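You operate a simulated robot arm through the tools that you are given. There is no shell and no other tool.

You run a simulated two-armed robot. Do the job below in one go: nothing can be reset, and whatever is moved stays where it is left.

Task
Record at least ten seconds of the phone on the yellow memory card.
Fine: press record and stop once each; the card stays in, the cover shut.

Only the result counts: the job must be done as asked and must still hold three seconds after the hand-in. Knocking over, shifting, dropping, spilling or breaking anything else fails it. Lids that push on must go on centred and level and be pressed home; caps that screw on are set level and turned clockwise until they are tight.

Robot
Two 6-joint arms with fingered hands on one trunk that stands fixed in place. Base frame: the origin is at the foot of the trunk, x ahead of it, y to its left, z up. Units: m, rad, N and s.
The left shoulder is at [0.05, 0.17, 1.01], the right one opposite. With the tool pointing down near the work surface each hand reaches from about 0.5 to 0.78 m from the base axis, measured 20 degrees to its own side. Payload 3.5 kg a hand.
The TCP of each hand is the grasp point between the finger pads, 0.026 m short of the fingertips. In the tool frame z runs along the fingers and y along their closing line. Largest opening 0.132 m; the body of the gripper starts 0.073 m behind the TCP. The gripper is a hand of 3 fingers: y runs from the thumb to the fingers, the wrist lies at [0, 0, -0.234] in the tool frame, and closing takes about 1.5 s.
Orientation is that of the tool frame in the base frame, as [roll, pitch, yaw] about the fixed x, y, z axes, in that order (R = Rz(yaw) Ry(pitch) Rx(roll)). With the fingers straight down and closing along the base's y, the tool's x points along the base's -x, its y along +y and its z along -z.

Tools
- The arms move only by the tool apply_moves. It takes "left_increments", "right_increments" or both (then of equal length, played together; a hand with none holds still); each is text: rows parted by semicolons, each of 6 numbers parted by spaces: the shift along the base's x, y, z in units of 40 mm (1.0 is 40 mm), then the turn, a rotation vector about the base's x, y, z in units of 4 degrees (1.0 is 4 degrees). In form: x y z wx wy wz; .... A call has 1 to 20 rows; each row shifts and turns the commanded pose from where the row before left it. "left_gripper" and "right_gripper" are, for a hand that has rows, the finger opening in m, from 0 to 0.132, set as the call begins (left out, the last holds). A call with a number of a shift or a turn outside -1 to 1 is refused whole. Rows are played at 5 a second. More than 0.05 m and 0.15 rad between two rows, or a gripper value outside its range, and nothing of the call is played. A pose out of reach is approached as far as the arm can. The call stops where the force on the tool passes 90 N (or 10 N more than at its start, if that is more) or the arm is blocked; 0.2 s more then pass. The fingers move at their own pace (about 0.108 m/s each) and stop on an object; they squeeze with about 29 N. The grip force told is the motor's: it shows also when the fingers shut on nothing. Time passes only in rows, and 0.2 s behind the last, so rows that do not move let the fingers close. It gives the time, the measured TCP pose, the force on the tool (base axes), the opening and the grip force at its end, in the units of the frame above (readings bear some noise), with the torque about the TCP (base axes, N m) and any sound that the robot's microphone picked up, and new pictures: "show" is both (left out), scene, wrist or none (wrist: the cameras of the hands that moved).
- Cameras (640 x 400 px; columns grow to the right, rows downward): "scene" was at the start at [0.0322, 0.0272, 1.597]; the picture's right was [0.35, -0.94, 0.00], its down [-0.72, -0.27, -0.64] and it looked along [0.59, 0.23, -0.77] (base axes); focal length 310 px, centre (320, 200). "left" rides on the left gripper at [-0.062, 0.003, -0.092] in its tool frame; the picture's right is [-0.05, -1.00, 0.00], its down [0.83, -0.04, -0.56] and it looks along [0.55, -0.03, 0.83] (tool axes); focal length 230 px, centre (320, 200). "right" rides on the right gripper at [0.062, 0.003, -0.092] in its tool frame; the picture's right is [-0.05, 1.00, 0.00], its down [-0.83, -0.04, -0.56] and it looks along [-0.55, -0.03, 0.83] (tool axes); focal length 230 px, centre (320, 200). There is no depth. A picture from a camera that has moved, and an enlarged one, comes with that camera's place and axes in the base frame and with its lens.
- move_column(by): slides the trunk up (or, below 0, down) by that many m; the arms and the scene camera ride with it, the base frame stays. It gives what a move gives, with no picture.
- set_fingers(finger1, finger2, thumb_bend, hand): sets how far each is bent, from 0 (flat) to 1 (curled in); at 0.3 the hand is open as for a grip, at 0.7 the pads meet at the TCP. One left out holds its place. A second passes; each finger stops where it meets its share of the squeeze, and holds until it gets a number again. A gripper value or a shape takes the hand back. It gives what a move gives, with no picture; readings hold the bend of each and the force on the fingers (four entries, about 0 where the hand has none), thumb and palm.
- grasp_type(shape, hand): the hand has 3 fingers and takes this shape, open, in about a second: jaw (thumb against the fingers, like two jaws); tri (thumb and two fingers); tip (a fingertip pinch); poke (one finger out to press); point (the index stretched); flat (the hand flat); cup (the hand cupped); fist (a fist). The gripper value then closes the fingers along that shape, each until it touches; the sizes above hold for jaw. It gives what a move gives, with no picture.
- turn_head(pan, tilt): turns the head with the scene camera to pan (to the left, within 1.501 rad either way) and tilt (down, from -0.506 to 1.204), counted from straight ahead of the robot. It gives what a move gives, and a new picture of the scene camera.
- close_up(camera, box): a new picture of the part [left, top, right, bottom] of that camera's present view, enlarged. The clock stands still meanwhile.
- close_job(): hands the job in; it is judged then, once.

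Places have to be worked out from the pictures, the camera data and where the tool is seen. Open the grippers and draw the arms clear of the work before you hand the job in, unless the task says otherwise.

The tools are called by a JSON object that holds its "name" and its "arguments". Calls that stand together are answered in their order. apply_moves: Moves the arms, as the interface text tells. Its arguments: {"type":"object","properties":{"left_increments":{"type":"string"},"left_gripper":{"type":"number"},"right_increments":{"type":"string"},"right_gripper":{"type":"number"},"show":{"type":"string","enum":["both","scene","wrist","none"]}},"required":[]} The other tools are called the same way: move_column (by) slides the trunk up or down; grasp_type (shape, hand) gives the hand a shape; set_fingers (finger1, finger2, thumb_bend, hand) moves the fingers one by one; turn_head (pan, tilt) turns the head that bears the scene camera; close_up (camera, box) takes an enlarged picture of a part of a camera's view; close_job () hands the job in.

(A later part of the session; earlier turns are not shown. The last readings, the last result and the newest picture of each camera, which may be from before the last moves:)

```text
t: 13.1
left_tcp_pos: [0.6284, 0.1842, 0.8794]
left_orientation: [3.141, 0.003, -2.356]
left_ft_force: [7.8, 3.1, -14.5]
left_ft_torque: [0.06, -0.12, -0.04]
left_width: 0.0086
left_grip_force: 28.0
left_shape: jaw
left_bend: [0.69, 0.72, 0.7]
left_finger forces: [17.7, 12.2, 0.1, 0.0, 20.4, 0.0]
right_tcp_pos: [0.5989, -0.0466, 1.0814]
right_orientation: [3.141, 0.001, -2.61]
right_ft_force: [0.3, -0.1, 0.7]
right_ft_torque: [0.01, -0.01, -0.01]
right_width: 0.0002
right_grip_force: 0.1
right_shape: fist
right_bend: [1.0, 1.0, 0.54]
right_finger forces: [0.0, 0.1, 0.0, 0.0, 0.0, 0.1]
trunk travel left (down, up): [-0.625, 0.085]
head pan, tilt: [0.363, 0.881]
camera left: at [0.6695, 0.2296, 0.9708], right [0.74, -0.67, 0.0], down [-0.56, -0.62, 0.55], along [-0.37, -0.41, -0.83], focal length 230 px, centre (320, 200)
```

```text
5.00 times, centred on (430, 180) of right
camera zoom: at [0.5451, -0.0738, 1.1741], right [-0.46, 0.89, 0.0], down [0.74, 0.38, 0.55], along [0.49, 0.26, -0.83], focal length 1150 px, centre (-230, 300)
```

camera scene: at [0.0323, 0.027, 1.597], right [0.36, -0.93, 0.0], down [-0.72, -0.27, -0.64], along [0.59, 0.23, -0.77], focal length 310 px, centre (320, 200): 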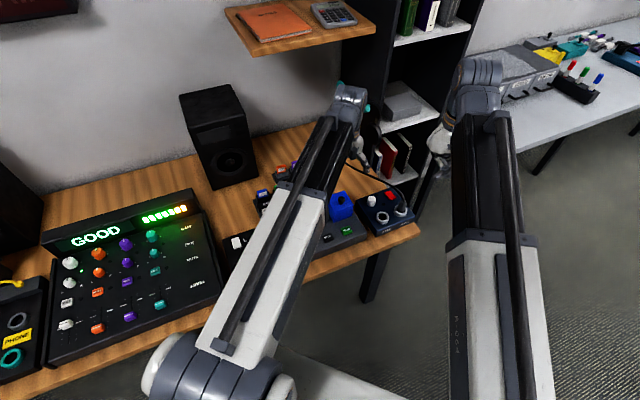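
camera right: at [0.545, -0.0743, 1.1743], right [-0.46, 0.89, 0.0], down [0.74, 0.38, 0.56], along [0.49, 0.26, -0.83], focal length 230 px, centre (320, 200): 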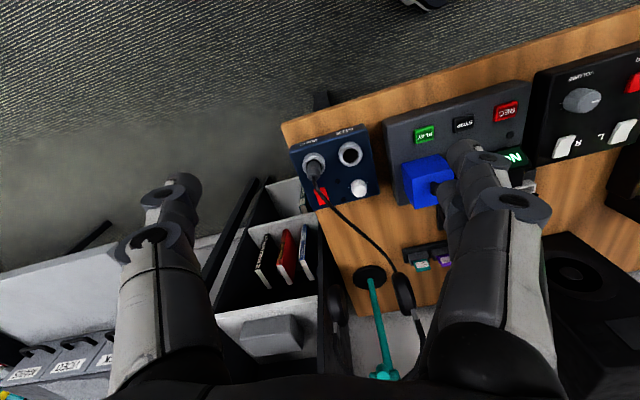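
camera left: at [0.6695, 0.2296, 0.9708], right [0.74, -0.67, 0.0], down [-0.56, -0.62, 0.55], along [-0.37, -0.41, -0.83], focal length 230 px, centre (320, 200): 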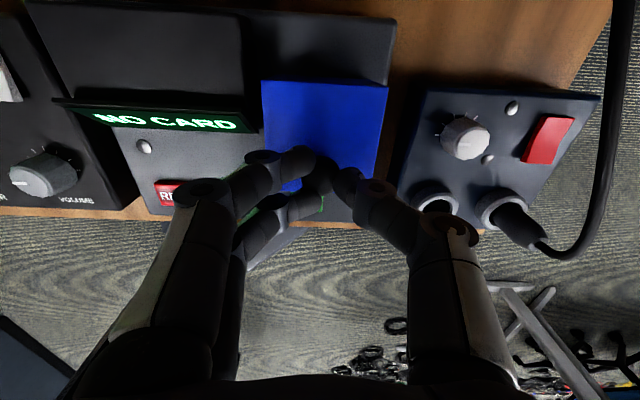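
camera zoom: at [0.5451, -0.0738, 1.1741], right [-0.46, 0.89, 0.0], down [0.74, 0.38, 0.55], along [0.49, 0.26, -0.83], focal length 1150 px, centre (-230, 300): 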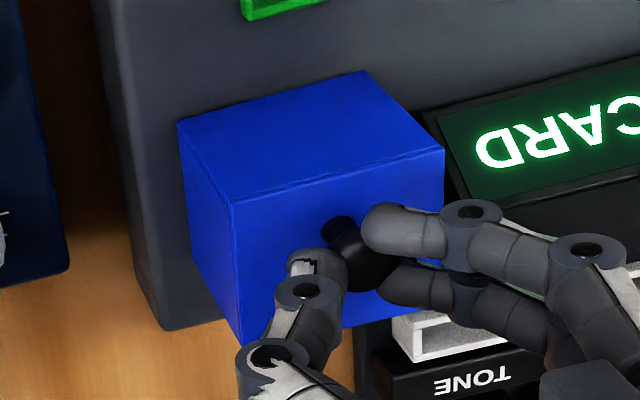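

The lid has not visibly moved and the fingers slid up about 1 cm. I check the contact more closely.

{"name": "close_up", "arguments": {"camera": "left", "box": [230, 60, 400, 230]}}

{"name": "close_up", "arguments": {"camera": "right", "box": [420, 160, 470, 200]}}

{"name": "close_up", "arguments": {"camera": "scene", "box": [300, 170, 400, 240]}}

```text
2.35 times, centred on (315, 145) of left
camera zoom: at [0.6695, 0.2296, 0.9708], right [0.74, -0.67, 0.0], down [-0.56, -0.62, 0.55], along [-0.37, -0.41, -0.83], focal length 541 px, centre (332, 329)
```

zoom: 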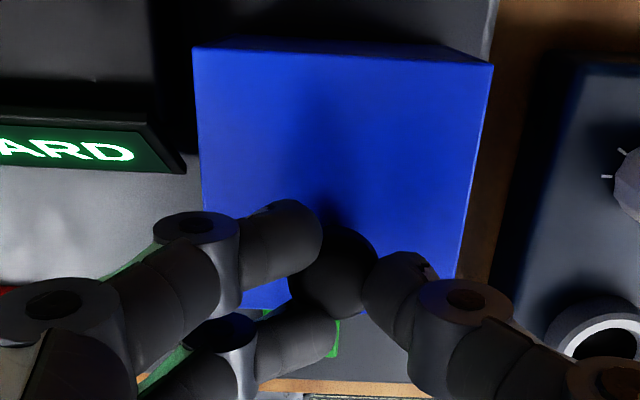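

```text
10.00 times, centred on (445, 180) of right
camera zoom: at [0.5451, -0.0738, 1.1741], right [-0.46, 0.89, 0.0], down [0.74, 0.38, 0.55], along [0.49, 0.26, -0.83], focal length 2301 px, centre (-930, 400)
```

zoom: 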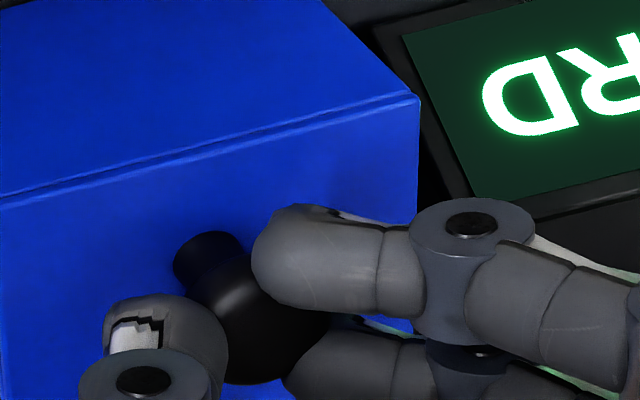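

```text
5.71 times, centred on (350, 205) of scene
camera zoom: at [0.0327, 0.0273, 1.597], right [0.36, -0.93, 0.0], down [-0.72, -0.27, -0.64], along [0.59, 0.23, -0.77], focal length 1771 px, centre (149, 171)
```

zoom: 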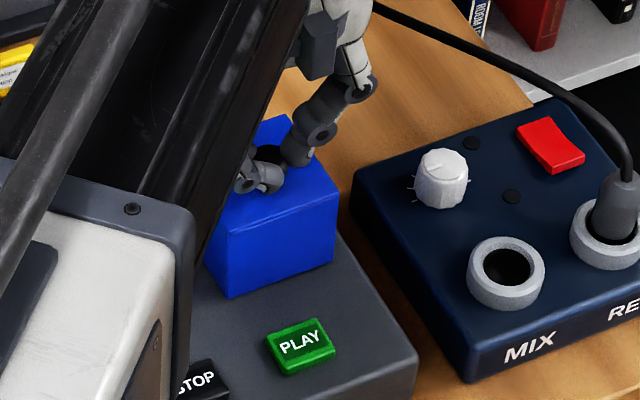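

The front edge of the box may have risen a few mm. I retake the same zoom as before to compare the box's corner pixels.

{"name": "close_up", "arguments": {"camera": "right", "box": [395, 145, 465, 210]}}

```text
6.15 times, centred on (430, 178) of right
camera zoom: at [0.5451, -0.0738, 1.1741], right [-0.46, 0.89, 0.0], down [0.74, 0.38, 0.55], along [0.49, 0.26, -0.83], focal length 1416 px, centre (-357, 338)
```

zoom: 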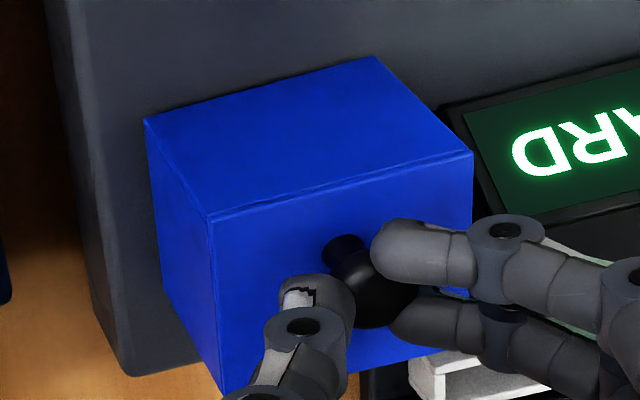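

Comparing the corners, the whole box is tilting up about its back-bottom edge (about 2°). So the hinge seems to be at the back on the recorder top (z≈0.767), and the knob must move mostly backward. I follow that arc for about 10°.

{"name": "apply_moves", "arguments": {"left_increments": "0.09 0.09 0.05 0 0 0; 0.09 0.09 0.05 0 0 0; 0.09 0.09 0.04 0 0 0", "show": "wrist"}}

{"name": "close_up", "arguments": {"camera": "right", "box": [395, 145, 465, 210]}}

```text
t: 13.9
left_tcp_pos: [0.6381, 0.194, 0.8832]
left_orientation: [3.14, 0.0, -2.357]
left_ft_force: [0.5, -1.4, -3.8]
left_ft_torque: [-0.17, 0.14, -0.05]
left_width: 0.0088
left_grip_force: 29.1
left_shape: jaw
left_bend: [0.69, 0.73, 0.7]
left_finger forces: [15.7, 22.7, 0.0, 0.0, 23.7, 0.0]
right_tcp_pos: [0.5987, -0.0466, 1.0819]
right_orientation: [3.141, -0.001, -2.611]
right_ft_force: [0.5, 0.5, 0.4]
right_ft_torque: [0.0, -0.01, 0.01]
right_width: 0.0
right_grip_force: 0.1
right_shape: fist
right_bend: [1.0, 1.0, 0.54]
right_finger forces: [0.1, 0.0, 0.1, 0.0, 0.1, 0.0]
trunk travel left (down, up): [-0.625, 0.085]
head pan, tilt: [0.363, 0.881]
camera left: at [0.6795, 0.2395, 0.9762], right [0.74, -0.67, 0.0], down [-0.56, -0.62, 0.55], along [-0.37, -0.41, -0.83], focal length 230 px, centre (320, 200)
```

left: 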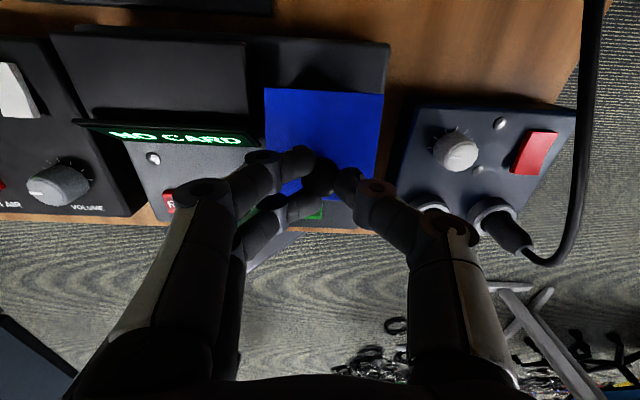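

```text
6.15 times, centred on (430, 178) of right
camera zoom: at [0.545, -0.074, 1.1741], right [-0.46, 0.89, 0.0], down [0.74, 0.38, 0.55], along [0.49, 0.26, -0.83], focal length 1416 px, centre (-357, 338)
```

zoom: 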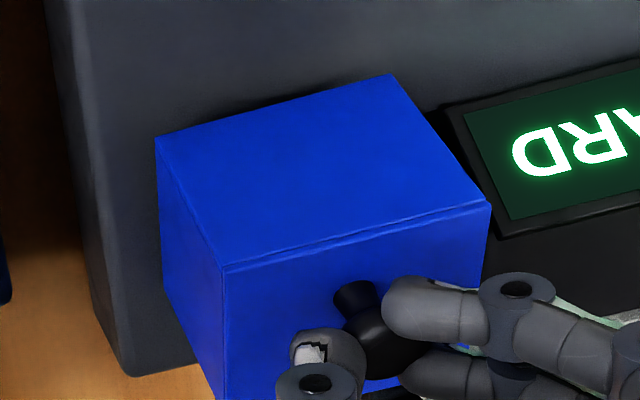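

The cover tips back about its rear-bottom hinge with little force (about 4 N). I continue along the arc to about 40° and check.

{"name": "apply_moves", "arguments": {"left_increments": "0.145 0.145 0.05 0 0 0; 0.145 0.145 0.04 0 0 0; 0.148 0.148 0.02 0 0 0; 0.148 0.148 0.0 0 0 0; 0.148 0.148 -0.01 0 0 0", "show": "wrist"}}

{"name": "close_up", "arguments": {"camera": "right", "box": [385, 145, 485, 240]}}

```text
t: 15.1
left_tcp_pos: [0.6696, 0.2239, 0.889]
left_orientation: [3.141, 0.006, -2.356]
left_ft_force: [-1.3, 1.7, 10.2]
left_ft_torque: [0.0, 0.2, -0.09]
left_width: 0.0104
left_grip_force: 28.6
left_shape: jaw
left_bend: [0.71, 0.74, 0.7]
left_finger forces: [21.5, 24.8, 0.0, 0.1, 21.2, 0.0]
right_tcp_pos: [0.5988, -0.046, 1.0812]
right_orientation: [-3.141, 0.001, -2.612]
right_ft_force: [0.7, -0.4, 0.3]
right_ft_torque: [0.0, -0.04, 0.05]
right_width: 0.0
right_grip_force: 0.0
right_shape: fist
right_bend: [1.0, 1.0, 0.54]
right_finger forces: [0.0, 0.1, 0.0, 0.0, 0.0, 0.0]
trunk travel left (down, up): [-0.625, 0.085]
head pan, tilt: [0.363, 0.881]
camera left: at [0.7098, 0.2701, 0.9819], right [0.74, -0.67, 0.0], down [-0.56, -0.62, 0.55], along [-0.37, -0.41, -0.83], focal length 230 px, centre (320, 200)
```

left: 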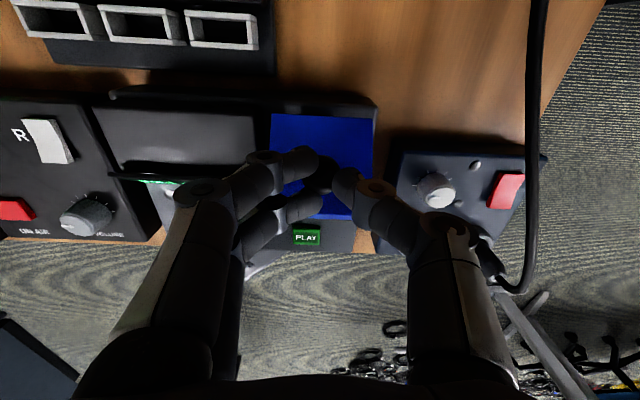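

```text
4.21 times, centred on (435, 192) of right
camera zoom: at [0.5441, -0.0738, 1.1747], right [-0.46, 0.89, 0.0], down [0.74, 0.38, 0.56], along [0.49, 0.26, -0.83], focal length 969 px, centre (-164, 232)
```

zoom: 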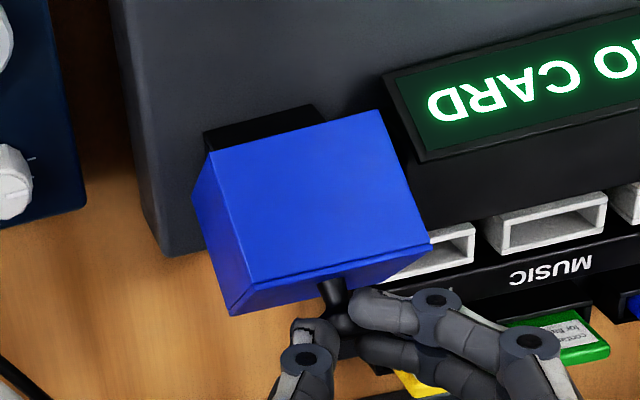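

The cover is about 40° open and the black card-slot block shows underneath. I continue the arc backward and slightly down to about 60°.

{"name": "apply_moves", "arguments": {"left_increments": "0.14 0.14 -0.12 0 0 0; 0.14 0.14 -0.13 0 0 0; 0.135 0.135 -0.16 0 0 0; 0.13 0.13 -0.19 0 0 0", "show": "wrist"}}

{"name": "close_up", "arguments": {"camera": "right", "box": [385, 145, 485, 240]}}

```text
t: 16.1
left_tcp_pos: [0.6928, 0.2474, 0.8735]
left_orientation: [-3.132, 0.019, -2.354]
left_ft_force: [25.2, 22.3, 61.3]
left_ft_torque: [0.09, -0.26, -0.15]
left_width: 0.0153
left_grip_force: 29.7
left_shape: jaw
left_bend: [0.71, 0.77, 0.72]
left_finger forces: [43.9, 69.5, 0.0, 0.0, 45.9, 0.0]
right_tcp_pos: [0.5966, -0.0462, 1.0822]
right_orientation: [-3.14, 0.001, -2.61]
right_ft_force: [0.8, -0.2, 0.2]
right_ft_torque: [0.0, -0.02, 0.01]
right_width: 0.0002
right_grip_force: 0.0
right_shape: fist
right_bend: [1.0, 1.0, 0.54]
right_finger forces: [0.0, 0.0, 0.0, 0.1, 0.1, 0.0]
trunk travel left (down, up): [-0.625, 0.085]
head pan, tilt: [0.363, 0.881]
camera left: at [0.7318, 0.294, 0.9661], right [0.74, -0.67, 0.01], down [-0.57, -0.62, 0.54], along [-0.35, -0.41, -0.84], focal length 230 px, centre (320, 200)
```

left: 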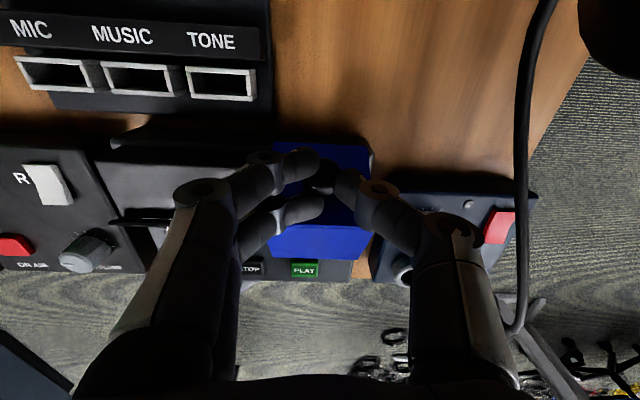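

```text
4.21 times, centred on (435, 192) of right
camera zoom: at [0.5429, -0.0732, 1.1758], right [-0.46, 0.89, 0.0], down [0.74, 0.38, 0.56], along [0.49, 0.26, -0.83], focal length 969 px, centre (-164, 232)
```

zoom: 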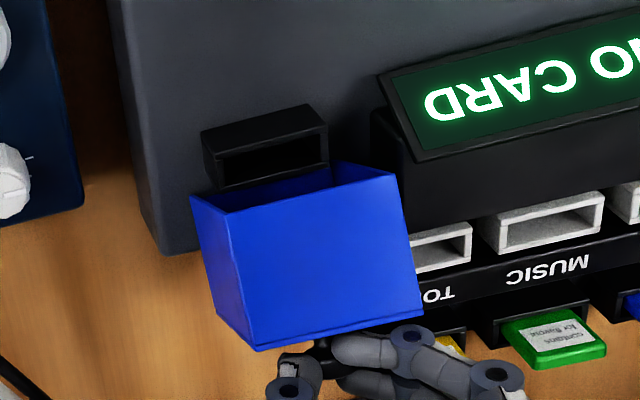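

The force rose to about 60 N because a finger is wedged between the lid and the knob head; the cover is about 60° open. I open the fingers to let go and ease up slightly.

{"name": "apply_moves", "arguments": {"left_increments": "0 0 0.1 0 0 0; 0 0 0 0 0 0; 0 0 0 0 0 0; 0 0 0 0 0 0", "left_gripper": 0.06, "show": "wrist"}}

{"name": "close_up", "arguments": {"camera": "right", "box": [385, 145, 485, 240]}}

```text
t: 17.1
left_tcp_pos: [0.6904, 0.2444, 0.867]
left_orientation: [3.139, 0.004, -2.357]
left_ft_force: [0.1, 0.1, 0.1]
left_ft_torque: [0.02, 0.03, -0.01]
left_width: 0.0595
left_grip_force: 0.1
left_shape: jaw
left_bend: [0.73, 0.73, 0.7]
left_finger forces: [0.0, 0.0, 0.0, 0.1, 0.1, 0.0]
right_tcp_pos: [0.5982, -0.0457, 1.0809]
right_orientation: [3.141, 0.0, -2.612]
right_ft_force: [-0.6, -0.2, 1.2]
right_ft_torque: [-0.01, -0.03, -0.01]
right_width: 0.0
right_grip_force: 0.0
right_shape: fist
right_bend: [1.0, 1.0, 0.54]
right_finger forces: [0.0, 0.1, 0.1, 0.0, 0.0, 0.1]
trunk travel left (down, up): [-0.625, 0.085]
head pan, tilt: [0.363, 0.881]
camera left: at [0.7303, 0.2911, 0.96], right [0.74, -0.67, 0.0], down [-0.56, -0.62, 0.55], along [-0.37, -0.41, -0.83], focal length 230 px, centre (320, 200)
```

left: 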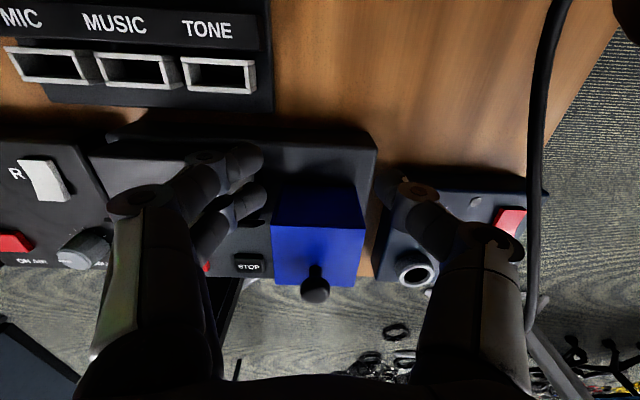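

```text
4.21 times, centred on (435, 192) of right
camera zoom: at [0.5445, -0.074, 1.1741], right [-0.46, 0.89, 0.0], down [0.74, 0.38, 0.56], along [0.49, 0.26, -0.83], focal length 969 px, centre (-164, 232)
```

zoom: 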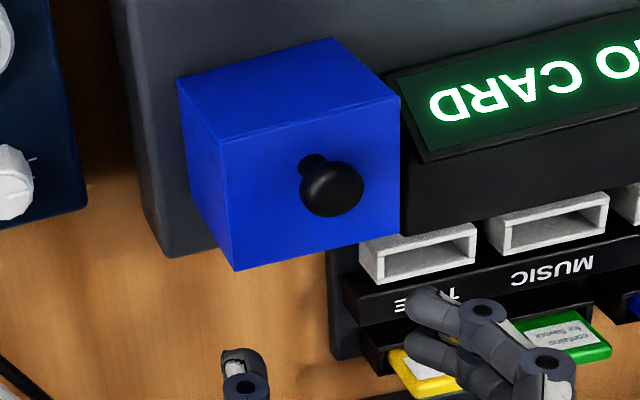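

The cover fell shut once released, so it may be sprung or the finger kicked it. I raise the left hand and change it to the poke shape to push the cover fully open and see whether it stays.

{"name": "apply_moves", "arguments": {"left_increments": "0 0 0.8 0 0 0; 0 0 0.8 0 0 0; 0 0 0.8 0 0 0; -0.6 -0.6 0.3 0 0 0; -0.7 -0.7 0.3 0 0 0", "show": "none"}}

{"name": "grasp_type", "arguments": {"shape": "poke", "hand": "left"}}

{"name": "close_up", "arguments": {"camera": "right", "box": [320, 0, 640, 300]}}

{"name": "close_up", "arguments": {"camera": "left", "box": [0, 0, 640, 400]}}

```text
t: 18.3
left_tcp_pos: [0.6363, 0.1918, 0.9872]
left_orientation: [3.14, 0.003, -2.356]
left_ft_force: [0.6, 0.7, -0.5]
left_ft_torque: [-0.03, -0.03, 0.02]
left_width: 0.0594
left_grip_force: 0.1
left_shape: jaw
left_bend: [0.73, 0.73, 0.7]
left_finger forces: [0.0, 0.1, 0.1, 0.0, 0.1, 0.1]
right_tcp_pos: [0.5993, -0.0461, 1.0811]
right_orientation: [-3.141, 0.0, -2.611]
right_ft_force: [-0.5, -0.1, -0.4]
right_ft_torque: [0.01, 0.04, -0.02]
right_width: 0.0
right_grip_force: 0.1
right_shape: fist
right_bend: [1.0, 1.0, 0.54]
right_finger forces: [0.1, 0.1, 0.0, 0.1, 0.0, 0.0]
trunk travel left (down, up): [-0.625, 0.085]
head pan, tilt: [0.363, 0.881]
```

```text
t: 19.2
left_tcp_pos: [0.6369, 0.1916, 0.9857]
left_orientation: [3.139, 0.003, -2.355]
left_ft_force: [0.3, 0.4, -0.1]
left_ft_torque: [0.05, 0.01, 0.02]
left_width: 0.0001
left_grip_force: 0.1
left_shape: poke
left_bend: [1.0, 1.0, 0.45]
left_finger forces: [0.0, 0.0, 0.0, 0.1, 0.1, 0.0]
right_tcp_pos: [0.5982, -0.0473, 1.0812]
right_orientation: [3.141, 0.0, -2.611]
right_ft_force: [0.5, -0.5, -0.3]
right_ft_torque: [-0.01, -0.01, -0.01]
right_width: 0.0
right_grip_force: 0.1
right_shape: fist
right_bend: [1.0, 1.0, 0.54]
right_finger forces: [0.0, 0.0, 0.0, 0.0, 0.0, 0.0]
trunk travel left (down, up): [-0.625, 0.085]
head pan, tilt: [0.363, 0.881]
```

```text
1.33 times, centred on (480, 150) of right
camera zoom: at [0.5447, -0.0739, 1.1742], right [-0.46, 0.89, 0.0], down [0.74, 0.38, 0.56], along [0.49, 0.26, -0.83], focal length 307 px, centre (107, 267)
```

zoom: 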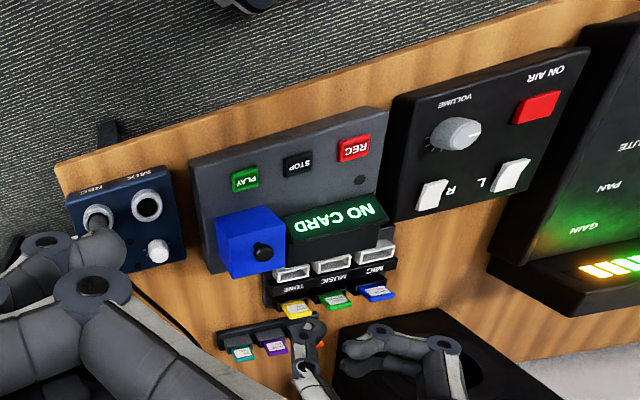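

```text
1.00 times, centred on (320, 200) of left (not enlarged: the box is as wide or as high as the picture)
camera zoom: at [0.6789, 0.2372, 1.0785], right [0.74, -0.67, 0.0], down [-0.56, -0.62, 0.55], along [-0.37, -0.41, -0.83], focal length 230 px, centre (320, 200)
```

zoom: 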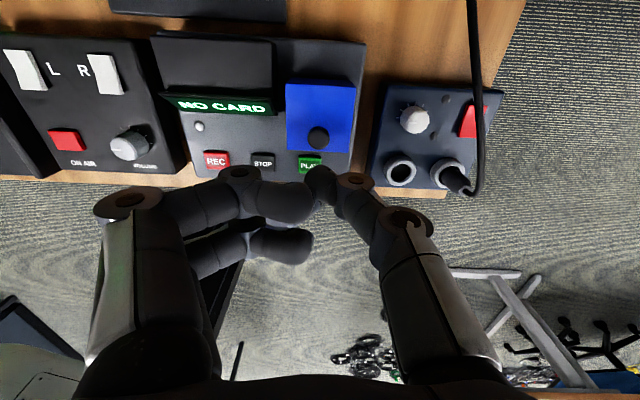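

In "poke" the thumb is out beside the curled fingers. I try "point" (index stretched), which should give one long finger.

{"name": "grasp_type", "arguments": {"shape": "point", "hand": "left"}}

{"name": "close_up", "arguments": {"camera": "right", "box": [320, 0, 640, 300]}}

{"name": "close_up", "arguments": {"camera": "left", "box": [0, 0, 640, 400]}}

```text
t: 20.1
left_tcp_pos: [0.6385, 0.1917, 0.9869]
left_orientation: [3.14, 0.003, -2.358]
left_ft_force: [0.3, -0.8, -0.1]
left_ft_torque: [0.02, 0.03, -0.02]
left_width: 0.0
left_grip_force: 0.1
left_shape: point
left_bend: [0.24, 1.0, 0.48]
left_finger forces: [0.1, 0.0, 0.1, 0.0, 0.0, 0.1]
right_tcp_pos: [0.5983, -0.0464, 1.0814]
right_orientation: [-3.142, 0.001, -2.612]
right_ft_force: [-0.5, 0.2, -0.2]
right_ft_torque: [-0.02, -0.01, -0.03]
right_width: 0.0001
right_grip_force: 0.1
right_shape: fist
right_bend: [1.0, 1.0, 0.54]
right_finger forces: [0.0, 0.0, 0.0, 0.1, 0.0, 0.0]
trunk travel left (down, up): [-0.625, 0.085]
head pan, tilt: [0.363, 0.881]
```

```text
1.33 times, centred on (480, 150) of right
camera zoom: at [0.5447, -0.0739, 1.1742], right [-0.46, 0.89, 0.0], down [0.74, 0.38, 0.56], along [0.49, 0.26, -0.83], focal length 307 px, centre (107, 267)
```

zoom: 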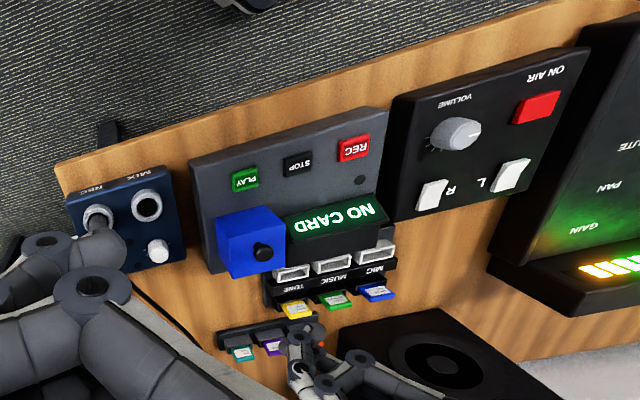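

```text
1.00 times, centred on (320, 200) of left (not enlarged: the box is as wide or as high as the picture)
camera zoom: at [0.6789, 0.2372, 1.0785], right [0.74, -0.67, 0.0], down [-0.56, -0.62, 0.55], along [-0.37, -0.41, -0.83], focal length 230 px, centre (320, 200)
```

zoom: 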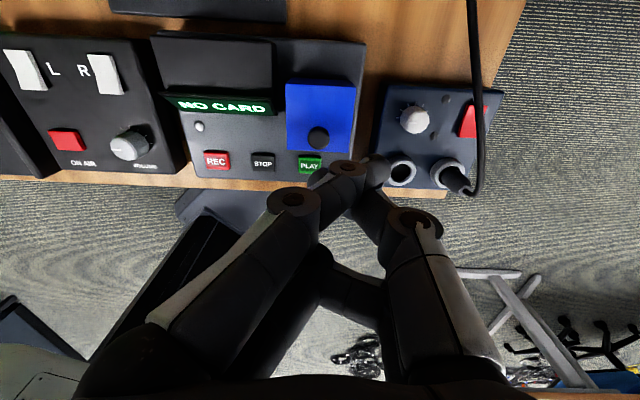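

I zoom in to see which fingertip lies where.

{"name": "close_up", "arguments": {"camera": "left", "box": [240, 120, 460, 260]}}

{"name": "close_up", "arguments": {"camera": "right", "box": [480, 220, 640, 320]}}

```text
2.86 times, centred on (350, 190) of left
camera zoom: at [0.6789, 0.2372, 1.0785], right [0.74, -0.67, 0.0], down [-0.56, -0.62, 0.55], along [-0.37, -0.41, -0.83], focal length 657 px, centre (234, 229)
```

zoom: 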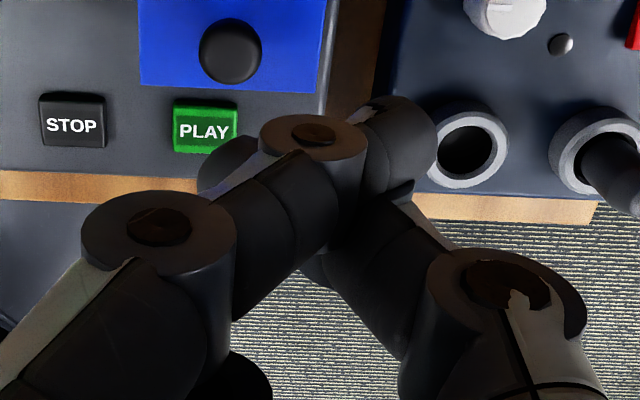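

```text
4.00 times, centred on (560, 270) of right
camera zoom: at [0.5447, -0.0739, 1.1742], right [-0.46, 0.89, 0.0], down [0.74, 0.38, 0.56], along [0.49, 0.26, -0.83], focal length 920 px, centre (-640, -80)
```

zoom: 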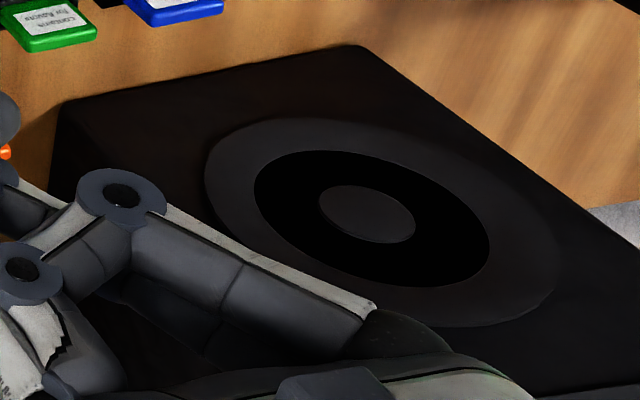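

The digits cross in "point", so I use the jaw shape closed to a narrow tip instead. I go to in front of the cover, at (0.598, 0.138), and look before pushing.

{"name": "grasp_type", "arguments": {"shape": "jaw", "hand": "left"}}

{"name": "apply_moves", "arguments": {"left_increments": "-0.5 -0.67 0 0 0 0; -0.5 -0.67 0 0 0 0; 0 0 -0.8 0 0 0; 0 0 -0.8 0 0 0; 0 0 -0.8 0 0 0; 0 0 -0.8 0 0 0; 0 0 -0.5 0 0 0; 0 0 0 0 0 0", "left_gripper": 0.0, "show": "wrist"}}

{"name": "close_up", "arguments": {"camera": "right", "box": [360, 100, 540, 230]}}

```text
t: 21.0
left_tcp_pos: [0.6377, 0.1915, 0.9856]
left_orientation: [3.14, 0.003, -2.356]
left_ft_force: [-0.4, -0.3, 0.8]
left_ft_torque: [-0.02, 0.01, -0.02]
left_width: 0.095
left_grip_force: 0.1
left_shape: jaw
left_bend: [0.3, 0.78, 0.3]
left_finger forces: [0.0, 0.1, 0.0, 0.1, 0.0, 0.0]
right_tcp_pos: [0.5993, -0.048, 1.0818]
right_orientation: [-3.141, 0.001, -2.611]
right_ft_force: [-0.3, 0.9, -0.2]
right_ft_torque: [0.0, -0.02, 0.03]
right_width: 0.0
right_grip_force: 0.0
right_shape: fist
right_bend: [1.0, 1.0, 0.54]
right_finger forces: [0.1, 0.0, 0.1, 0.0, 0.1, 0.0]
trunk travel left (down, up): [-0.625, 0.085]
head pan, tilt: [0.363, 0.881]
```

```text
t: 22.8
left_tcp_pos: [0.5966, 0.1395, 0.8371]
left_orientation: [3.141, 0.003, -2.357]
left_ft_force: [-0.5, 0.4, 0.1]
left_ft_torque: [0.02, 0.0, 0.03]
left_width: 0.0
left_grip_force: 29.0
left_shape: jaw
left_bend: [0.65, 0.74, 0.65]
left_finger forces: [0.0, 0.0, 0.0, 0.0, 0.0, 0.0]
right_tcp_pos: [0.5983, -0.0458, 1.0806]
right_orientation: [3.141, -0.002, -2.611]
right_ft_force: [0.4, 0.3, 0.5]
right_ft_torque: [0.02, -0.04, 0.03]
right_width: 0.0
right_grip_force: 0.0
right_shape: fist
right_bend: [1.0, 1.0, 0.54]
right_finger forces: [0.0, 0.1, 0.0, 0.0, 0.1, 0.0]
trunk travel left (down, up): [-0.625, 0.085]
head pan, tilt: [0.363, 0.881]
camera left: at [0.6374, 0.1851, 0.9291], right [0.74, -0.67, 0.0], down [-0.56, -0.62, 0.55], along [-0.37, -0.41, -0.83], focal length 230 px, centre (320, 200)
```

left: 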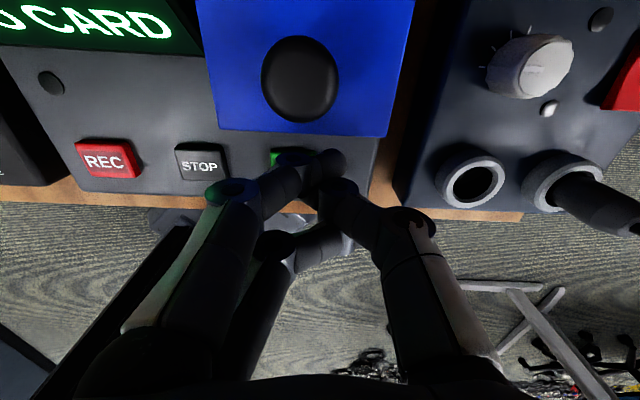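

```text
3.08 times, centred on (450, 165) of right
camera zoom: at [0.5447, -0.0739, 1.1742], right [-0.46, 0.89, 0.0], down [0.74, 0.38, 0.56], along [0.49, 0.26, -0.83], focal length 708 px, centre (-80, 308)
```

zoom: 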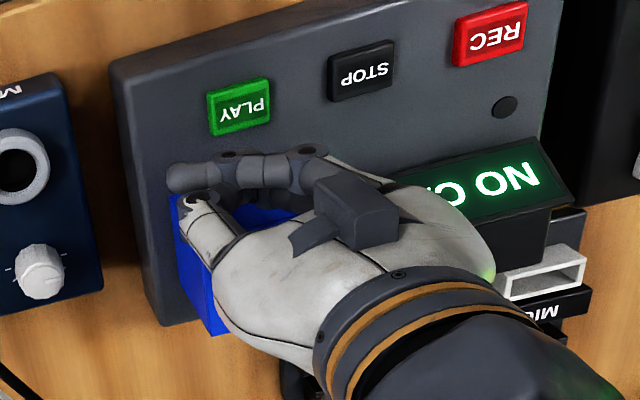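

The closed fingertips are in front of the cover face at about z≈0.82. I lower 8 mm and push backward along the recorder's depth axis, about 5 cm first.

{"name": "apply_moves", "arguments": {"left_increments": "0 0 -0.2 0 0 0; 0.177 0.177 0 0 0 0; 0.177 0.177 0 0 0 0; 0.177 0.177 0 0 0 0; 0.177 0.177 0 0 0 0; 0.177 0.177 0 0 0 0", "show": "wrist"}}

{"name": "close_up", "arguments": {"camera": "right", "box": [360, 100, 540, 230]}}

```text
t: 24.2
left_tcp_pos: [0.626, 0.1744, 0.8396]
left_orientation: [3.14, 0.007, -2.357]
left_ft_force: [-42.7, -14.0, 61.4]
left_ft_torque: [-0.23, -1.27, -0.4]
left_width: 0.0
left_grip_force: 29.1
left_shape: jaw
left_bend: [0.8, 0.74, 0.78]
left_finger forces: [90.8, 0.0, 0.0, 0.1, 0.0, 0.0]
right_tcp_pos: [0.5924, -0.0477, 1.0861]
right_orientation: [-3.14, 0.008, -2.611]
right_ft_force: [-0.1, -0.2, 0.0]
right_ft_torque: [0.04, -0.03, 0.02]
right_width: 0.0
right_grip_force: 0.0
right_shape: fist
right_bend: [1.0, 1.0, 0.54]
right_finger forces: [0.1, 0.0, 0.1, 0.0, 0.0, 0.0]
trunk travel left (down, up): [-0.625, 0.085]
head pan, tilt: [0.363, 0.881]
camera left: at [0.6673, 0.2191, 0.9319], right [0.74, -0.67, 0.0], down [-0.56, -0.62, 0.55], along [-0.37, -0.41, -0.84], focal length 230 px, centre (320, 200)
```

left: 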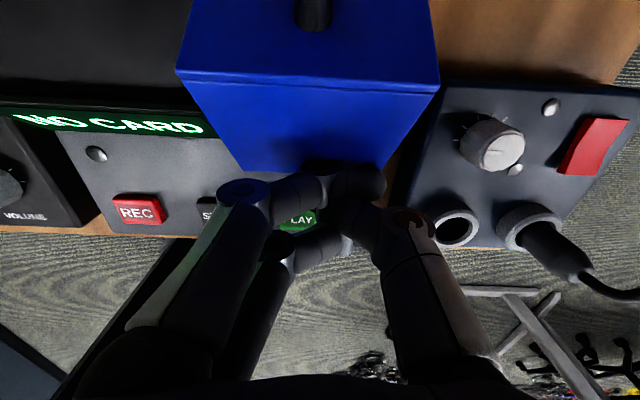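

```text
3.08 times, centred on (450, 165) of right
camera zoom: at [0.5375, -0.076, 1.1787], right [-0.46, 0.89, 0.0], down [0.73, 0.38, 0.56], along [0.5, 0.26, -0.83], focal length 708 px, centre (-80, 308)
```

zoom: 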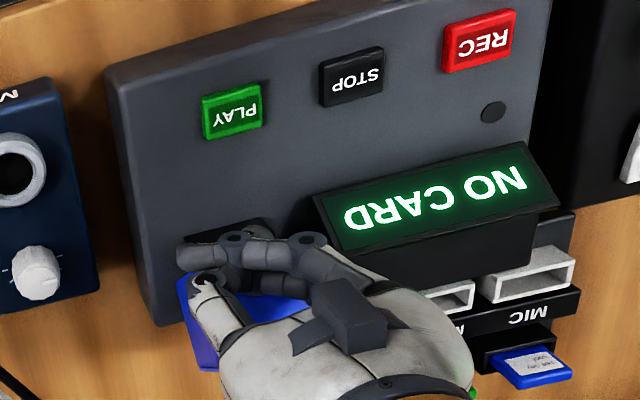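

The push jams: the contact has slid down to the lower edge and friction works against it. I back off along the same line to relieve the force.

{"name": "apply_moves", "arguments": {"left_increments": "-0.177 -0.177 0 0 0 0; -0.177 -0.177 0 0 0 0; -0.177 -0.177 0 0 0 0; -0.177 -0.177 0 0 0 0; -0.177 -0.177 0 0 0 0; -0.177 -0.177 0 0 0 0", "show": "wrist"}}

{"name": "close_up", "arguments": {"camera": "right", "box": [360, 100, 540, 230]}}

```text
t: 25.6
left_tcp_pos: [0.5897, 0.1303, 0.8317]
left_orientation: [3.141, 0.003, -2.357]
left_ft_force: [-0.2, -0.1, 0.8]
left_ft_torque: [-0.03, 0.01, 0.01]
left_width: 0.0
left_grip_force: 28.4
left_shape: jaw
left_bend: [0.71, 0.74, 0.77]
left_finger forces: [0.1, 0.1, 0.1, 0.1, 0.0, 0.0]
right_tcp_pos: [0.5985, -0.0478, 1.0809]
right_orientation: [3.141, 0.0, -2.61]
right_ft_force: [-0.1, -0.6, -0.1]
right_ft_torque: [0.0, 0.02, -0.02]
right_width: 0.0
right_grip_force: 0.1
right_shape: fist
right_bend: [1.0, 1.0, 0.54]
right_finger forces: [0.0, 0.0, 0.0, 0.1, 0.0, 0.0]
trunk travel left (down, up): [-0.625, 0.085]
head pan, tilt: [0.363, 0.881]
camera left: at [0.6316, 0.177, 0.9241], right [0.74, -0.67, 0.0], down [-0.56, -0.62, 0.55], along [-0.37, -0.41, -0.83], focal length 230 px, centre (320, 200)
```

left: 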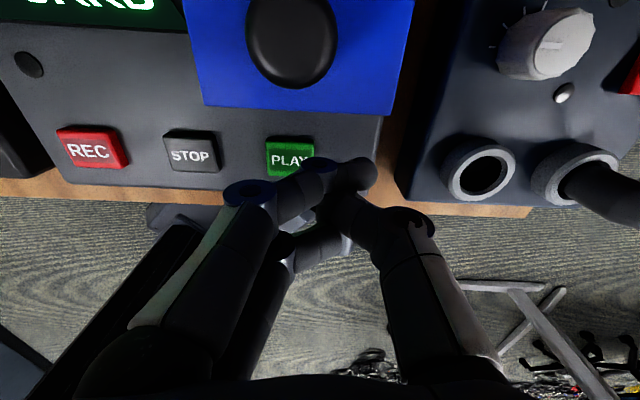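

```text
3.08 times, centred on (450, 165) of right
camera zoom: at [0.5447, -0.0738, 1.1742], right [-0.46, 0.89, 0.0], down [0.74, 0.38, 0.56], along [0.49, 0.26, -0.83], focal length 708 px, centre (-80, 308)
```

zoom: 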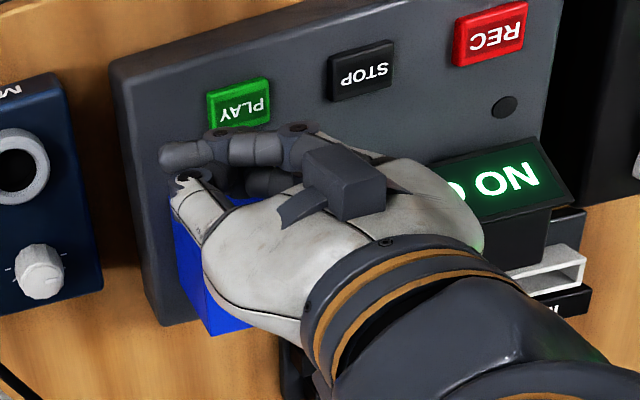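

The cover is shut again and the recorder has not shifted. A better way is to push near the top of the front face and follow the arc. First I raise the hand and uncross its fingers by opening.

{"name": "apply_moves", "arguments": {"left_increments": "0 0 0.8 0 0 0; 0 0 0.2 0 0 0; 0 0 0 0 0 0; 0 0 0 0 0 0; 0 0 0 0 0 0; 0 0 0 0 0 0", "left_gripper": 0.12, "show": "none"}}

{"name": "apply_moves", "arguments": {"left_increments": "0.15 0.15 0 0 0 0; 0 0 0 0 0 0; 0 0 0 0 0 0; 0 0 0 0 0 0; 0 0 0 0 0 0", "left_gripper": 0.0, "show": "wrist"}}

```text
t: 27.0
left_tcp_pos: [0.5893, 0.1324, 0.8729]
left_orientation: [3.139, 0.004, -2.355]
left_ft_force: [0.2, -0.3, 0.4]
left_ft_torque: [0.02, -0.03, 0.01]
left_width: 0.1199
left_grip_force: 0.1
left_shape: jaw
left_bend: [0.47, 0.47, 0.43]
left_finger forces: [0.0, 0.0, 0.0, 0.0, 0.1, 0.0]
right_tcp_pos: [0.5998, -0.0467, 1.0806]
right_orientation: [-3.141, -0.001, -2.611]
right_ft_force: [0.6, 0.5, -0.4]
right_ft_torque: [0.01, 0.04, -0.03]
right_width: 0.0002
right_grip_force: 0.0
right_shape: fist
right_bend: [1.0, 1.0, 0.54]
right_finger forces: [0.0, 0.1, 0.0, 0.1, 0.0, 0.1]
trunk travel left (down, up): [-0.625, 0.085]
head pan, tilt: [0.363, 0.881]
```

```text
t: 28.2
left_tcp_pos: [0.5959, 0.1379, 0.8747]
left_orientation: [3.14, 0.002, -2.358]
left_ft_force: [0.4, 0.3, 0.2]
left_ft_torque: [-0.02, -0.01, 0.02]
left_width: 0.0
left_grip_force: 29.1
left_shape: jaw
left_bend: [0.66, 0.66, 0.67]
left_finger forces: [0.1, 0.0, 0.0, 0.0, 0.0, 0.0]
right_tcp_pos: [0.5991, -0.0478, 1.0816]
right_orientation: [3.141, 0.0, -2.611]
right_ft_force: [1.5, 0.1, 0.1]
right_ft_torque: [-0.04, 0.0, -0.01]
right_width: 0.0
right_grip_force: 0.1
right_shape: fist
right_bend: [1.0, 1.0, 0.54]
right_finger forces: [0.0, 0.1, 0.1, 0.0, 0.0, 0.1]
trunk travel left (down, up): [-0.625, 0.085]
head pan, tilt: [0.363, 0.881]
camera left: at [0.6376, 0.1838, 0.9664], right [0.74, -0.67, 0.0], down [-0.56, -0.62, 0.55], along [-0.37, -0.41, -0.83], focal length 230 px, centre (320, 200)
```

left: 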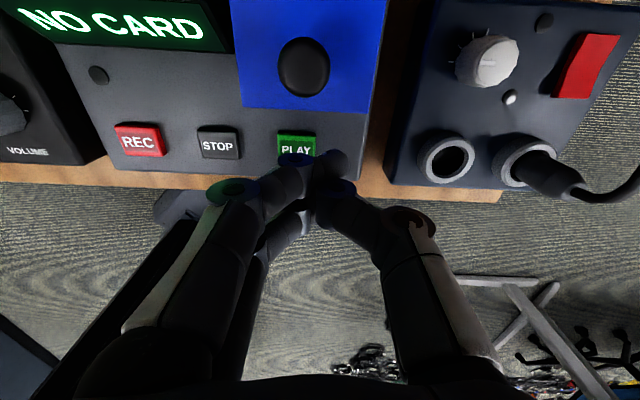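

Now I follow an arc with the fingertip on the upper front face, going to about 45° first, then look.

{"name": "apply_moves", "arguments": {"left_increments": "0 0 -0.77 0 0 0; 0.249 0.249 0 0 0 0; 0.159 0.159 0.2125 0 0 0; 0.159 0.159 0.2125 0 0 0; 0.193 0.193 0.144 0 0 0; 0.193 0.193 0.144 0 0 0; 0.211 0.211 0.069 0 0 0; 0.211 0.211 0.069 0 0 0", "show": "wrist"}}

{"name": "close_up", "arguments": {"camera": "right", "box": [360, 100, 540, 230]}}

```text
t: 30.0
left_tcp_pos: [0.652, 0.1961, 0.8757]
left_orientation: [3.14, 0.003, -2.355]
left_ft_force: [0.0, -0.2, -0.9]
left_ft_torque: [0.0, 0.03, -0.01]
left_width: 0.0
left_grip_force: 29.1
left_shape: jaw
left_bend: [0.67, 0.66, 0.67]
left_finger forces: [0.0, 0.0, 0.1, 0.0, 0.1, 0.0]
right_tcp_pos: [0.5985, -0.0473, 1.0814]
right_orientation: [-3.14, 0.001, -2.611]
right_ft_force: [0.1, 1.1, -0.4]
right_ft_torque: [-0.07, 0.02, 0.03]
right_width: 0.0
right_grip_force: 0.1
right_shape: fist
right_bend: [1.0, 1.0, 0.54]
right_finger forces: [0.0, 0.0, 0.1, 0.0, 0.0, 0.0]
trunk travel left (down, up): [-0.625, 0.085]
head pan, tilt: [0.363, 0.881]
camera left: at [0.6934, 0.241, 0.969], right [0.74, -0.67, 0.0], down [-0.56, -0.62, 0.55], along [-0.37, -0.41, -0.83], focal length 230 px, centre (320, 200)
```

left: 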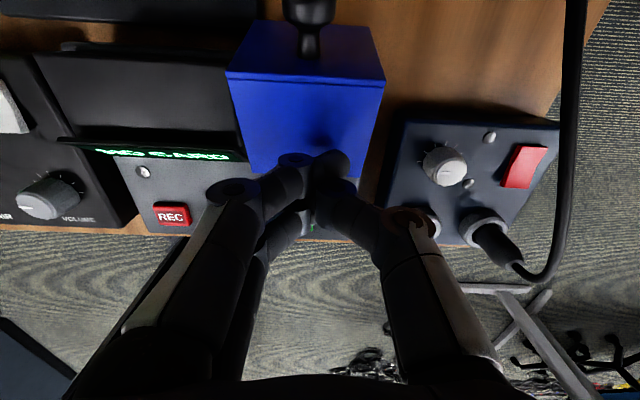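

```text
3.08 times, centred on (450, 165) of right
camera zoom: at [0.5448, -0.0738, 1.1742], right [-0.46, 0.89, 0.0], down [0.74, 0.38, 0.56], along [0.49, 0.26, -0.83], focal length 708 px, centre (-80, 308)
```

zoom: 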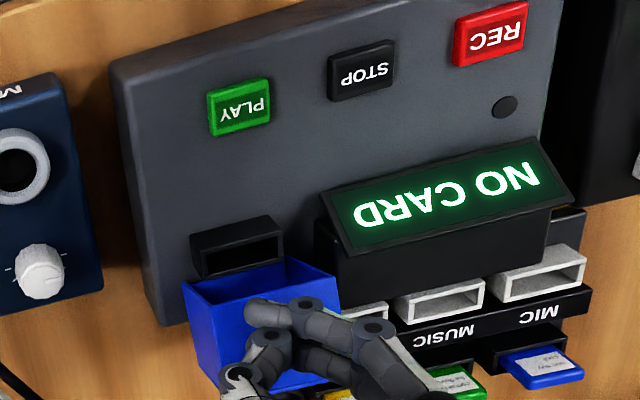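

The cover swings open easily, with almost no force on the finger. I continue the arc toward 90°.

{"name": "apply_moves", "arguments": {"left_increments": "0.219 0.219 -0.0125 0 0 0; 0.219 0.219 -0.0125 0 0 0; 0.209 0.209 -0.0875 0 0 0; 0.209 0.209 -0.0875 0 0 0; 0.184 0.184 -0.1625 0 0 0; 0.184 0.184 -0.1625 0 0 0", "show": "wrist"}}

{"name": "close_up", "arguments": {"camera": "right", "box": [360, 100, 540, 230]}}

```text
t: 31.4
left_tcp_pos: [0.7002, 0.2406, 0.8606]
left_orientation: [-3.138, 0.008, -2.357]
left_ft_force: [-3.9, -3.8, 37.9]
left_ft_torque: [-0.25, 0.28, -0.01]
left_width: 0.0
left_grip_force: 28.9
left_shape: jaw
left_bend: [0.7, 0.71, 0.76]
left_finger forces: [0.0, 17.6, 0.0, 0.1, 46.4, 0.0]
right_tcp_pos: [0.5959, -0.0485, 1.0839]
right_orientation: [-3.14, 0.004, -2.611]
right_ft_force: [-1.1, 0.2, 0.8]
right_ft_torque: [-0.03, -0.02, -0.02]
right_width: 0.0
right_grip_force: 0.1
right_shape: fist
right_bend: [1.0, 1.0, 0.54]
right_finger forces: [0.0, 0.1, 0.1, 0.0, 0.0, 0.0]
trunk travel left (down, up): [-0.625, 0.085]
head pan, tilt: [0.363, 0.881]
camera left: at [0.7407, 0.2876, 0.9534], right [0.74, -0.67, 0.0], down [-0.56, -0.62, 0.55], along [-0.37, -0.41, -0.84], focal length 230 px, centre (320, 200)
```

left: 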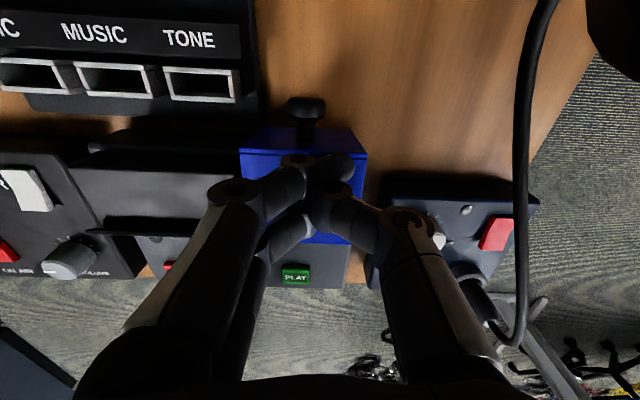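

```text
3.08 times, centred on (450, 165) of right
camera zoom: at [0.5416, -0.0753, 1.1764], right [-0.46, 0.89, 0.0], down [0.74, 0.38, 0.56], along [0.5, 0.26, -0.83], focal length 708 px, centre (-80, 308)
```

zoom: 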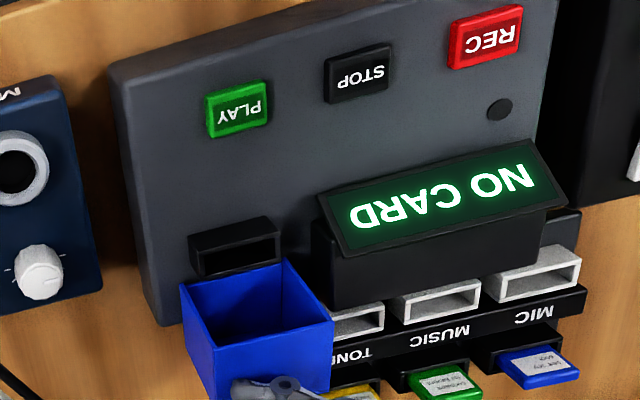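

The finger is now pressing down on the cover's face (38 N), so the cover seems to have reached its stop. I lift straight up and see whether it stays open.

{"name": "apply_moves", "arguments": {"left_increments": "0 0 0.3 0 0 0; 0 0 0.5 0 0 0; 0 0 0.8 0 0 0; 0 0 0.8 0 0 0; 0 0 0 0 0 0", "show": "wrist"}}

{"name": "close_up", "arguments": {"camera": "right", "box": [360, 100, 540, 230]}}

```text
t: 32.6
left_tcp_pos: [0.7009, 0.2451, 0.9493]
left_orientation: [3.139, 0.003, -2.357]
left_ft_force: [0.1, -0.7, 0.1]
left_ft_torque: [-0.04, 0.01, -0.01]
left_width: 0.0
left_grip_force: 29.6
left_shape: jaw
left_bend: [0.68, 0.68, 0.74]
left_finger forces: [0.1, 0.1, 0.1, 0.1, 0.1, 0.1]
right_tcp_pos: [0.5987, -0.0469, 1.0823]
right_orientation: [-3.14, -0.001, -2.61]
right_ft_force: [0.3, -0.3, -0.7]
right_ft_torque: [-0.05, -0.02, -0.01]
right_width: 0.0
right_grip_force: 0.1
right_shape: fist
right_bend: [1.0, 1.0, 0.54]
right_finger forces: [0.0, 0.0, 0.0, 0.0, 0.0, 0.1]
trunk travel left (down, up): [-0.625, 0.085]
head pan, tilt: [0.363, 0.881]
camera left: at [0.7415, 0.291, 1.0413], right [0.74, -0.67, 0.0], down [-0.56, -0.62, 0.55], along [-0.37, -0.41, -0.83], focal length 230 px, centre (320, 200)
```

left: 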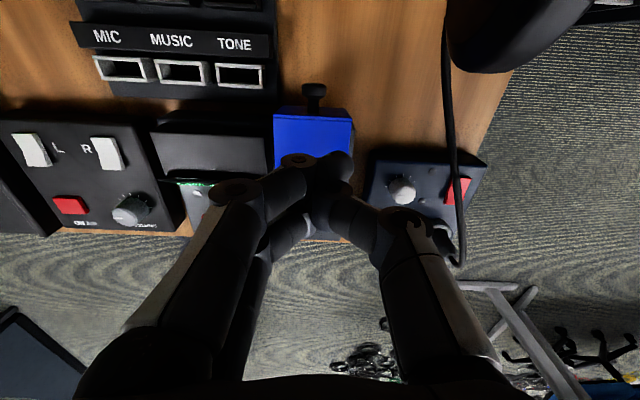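

```text
3.08 times, centred on (450, 165) of right
camera zoom: at [0.5447, -0.0739, 1.1742], right [-0.46, 0.89, 0.0], down [0.74, 0.38, 0.56], along [0.49, 0.26, -0.83], focal length 708 px, centre (-80, 308)
```

zoom: 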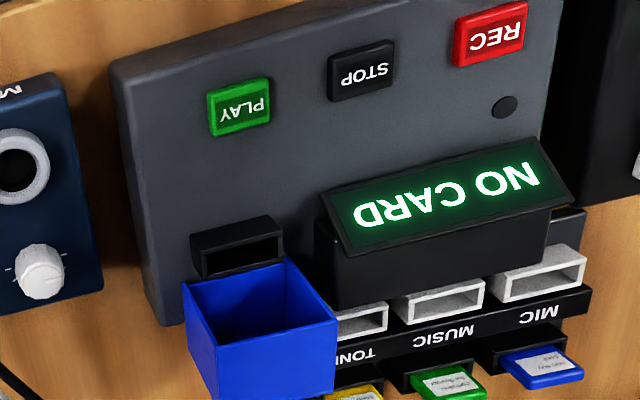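

The cover stays open at about 100° by itself. I zoom in on the card slot and the racks.

{"name": "close_up", "arguments": {"camera": "right", "box": [405, 150, 455, 190]}}

{"name": "close_up", "arguments": {"camera": "right", "box": [430, 185, 520, 250]}}

{"name": "close_up", "arguments": {"camera": "scene", "box": [240, 150, 400, 260]}}

```text
10.00 times, centred on (430, 170) of right
camera zoom: at [0.5447, -0.0739, 1.1742], right [-0.46, 0.89, 0.0], down [0.74, 0.38, 0.56], along [0.49, 0.26, -0.83], focal length 2301 px, centre (-780, 500)
```

zoom: 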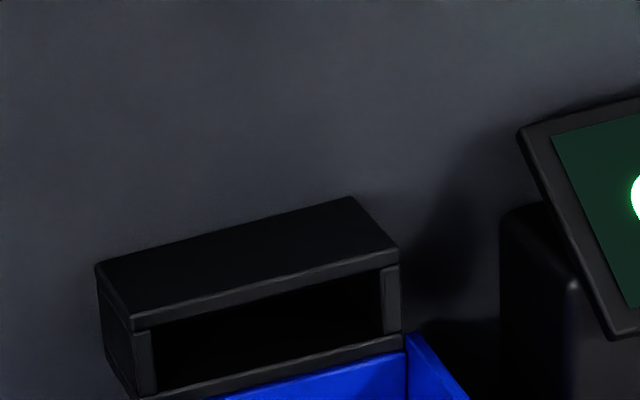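

```text
6.15 times, centred on (475, 218) of right
camera zoom: at [0.5447, -0.0739, 1.1742], right [-0.46, 0.89, 0.0], down [0.74, 0.38, 0.56], along [0.49, 0.26, -0.83], focal length 1416 px, centre (-634, 92)
```

zoom: 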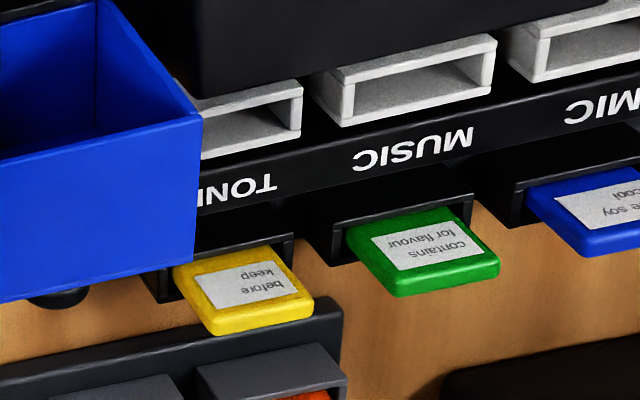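

```text
3.64 times, centred on (320, 205) of scene
camera zoom: at [0.0321, 0.0272, 1.5969], right [0.36, -0.93, 0.0], down [-0.72, -0.27, -0.64], along [0.59, 0.23, -0.77], focal length 1127 px, centre (320, 182)
```

zoom: 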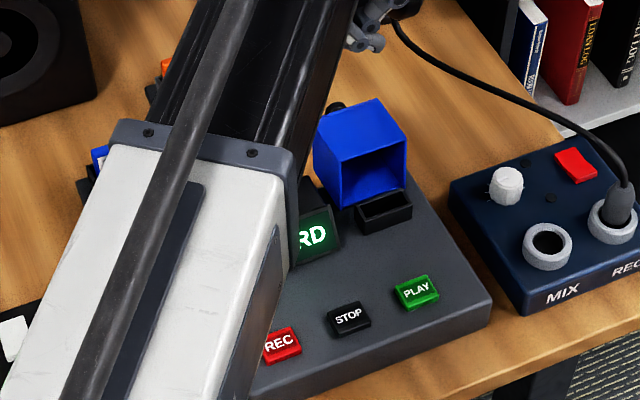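

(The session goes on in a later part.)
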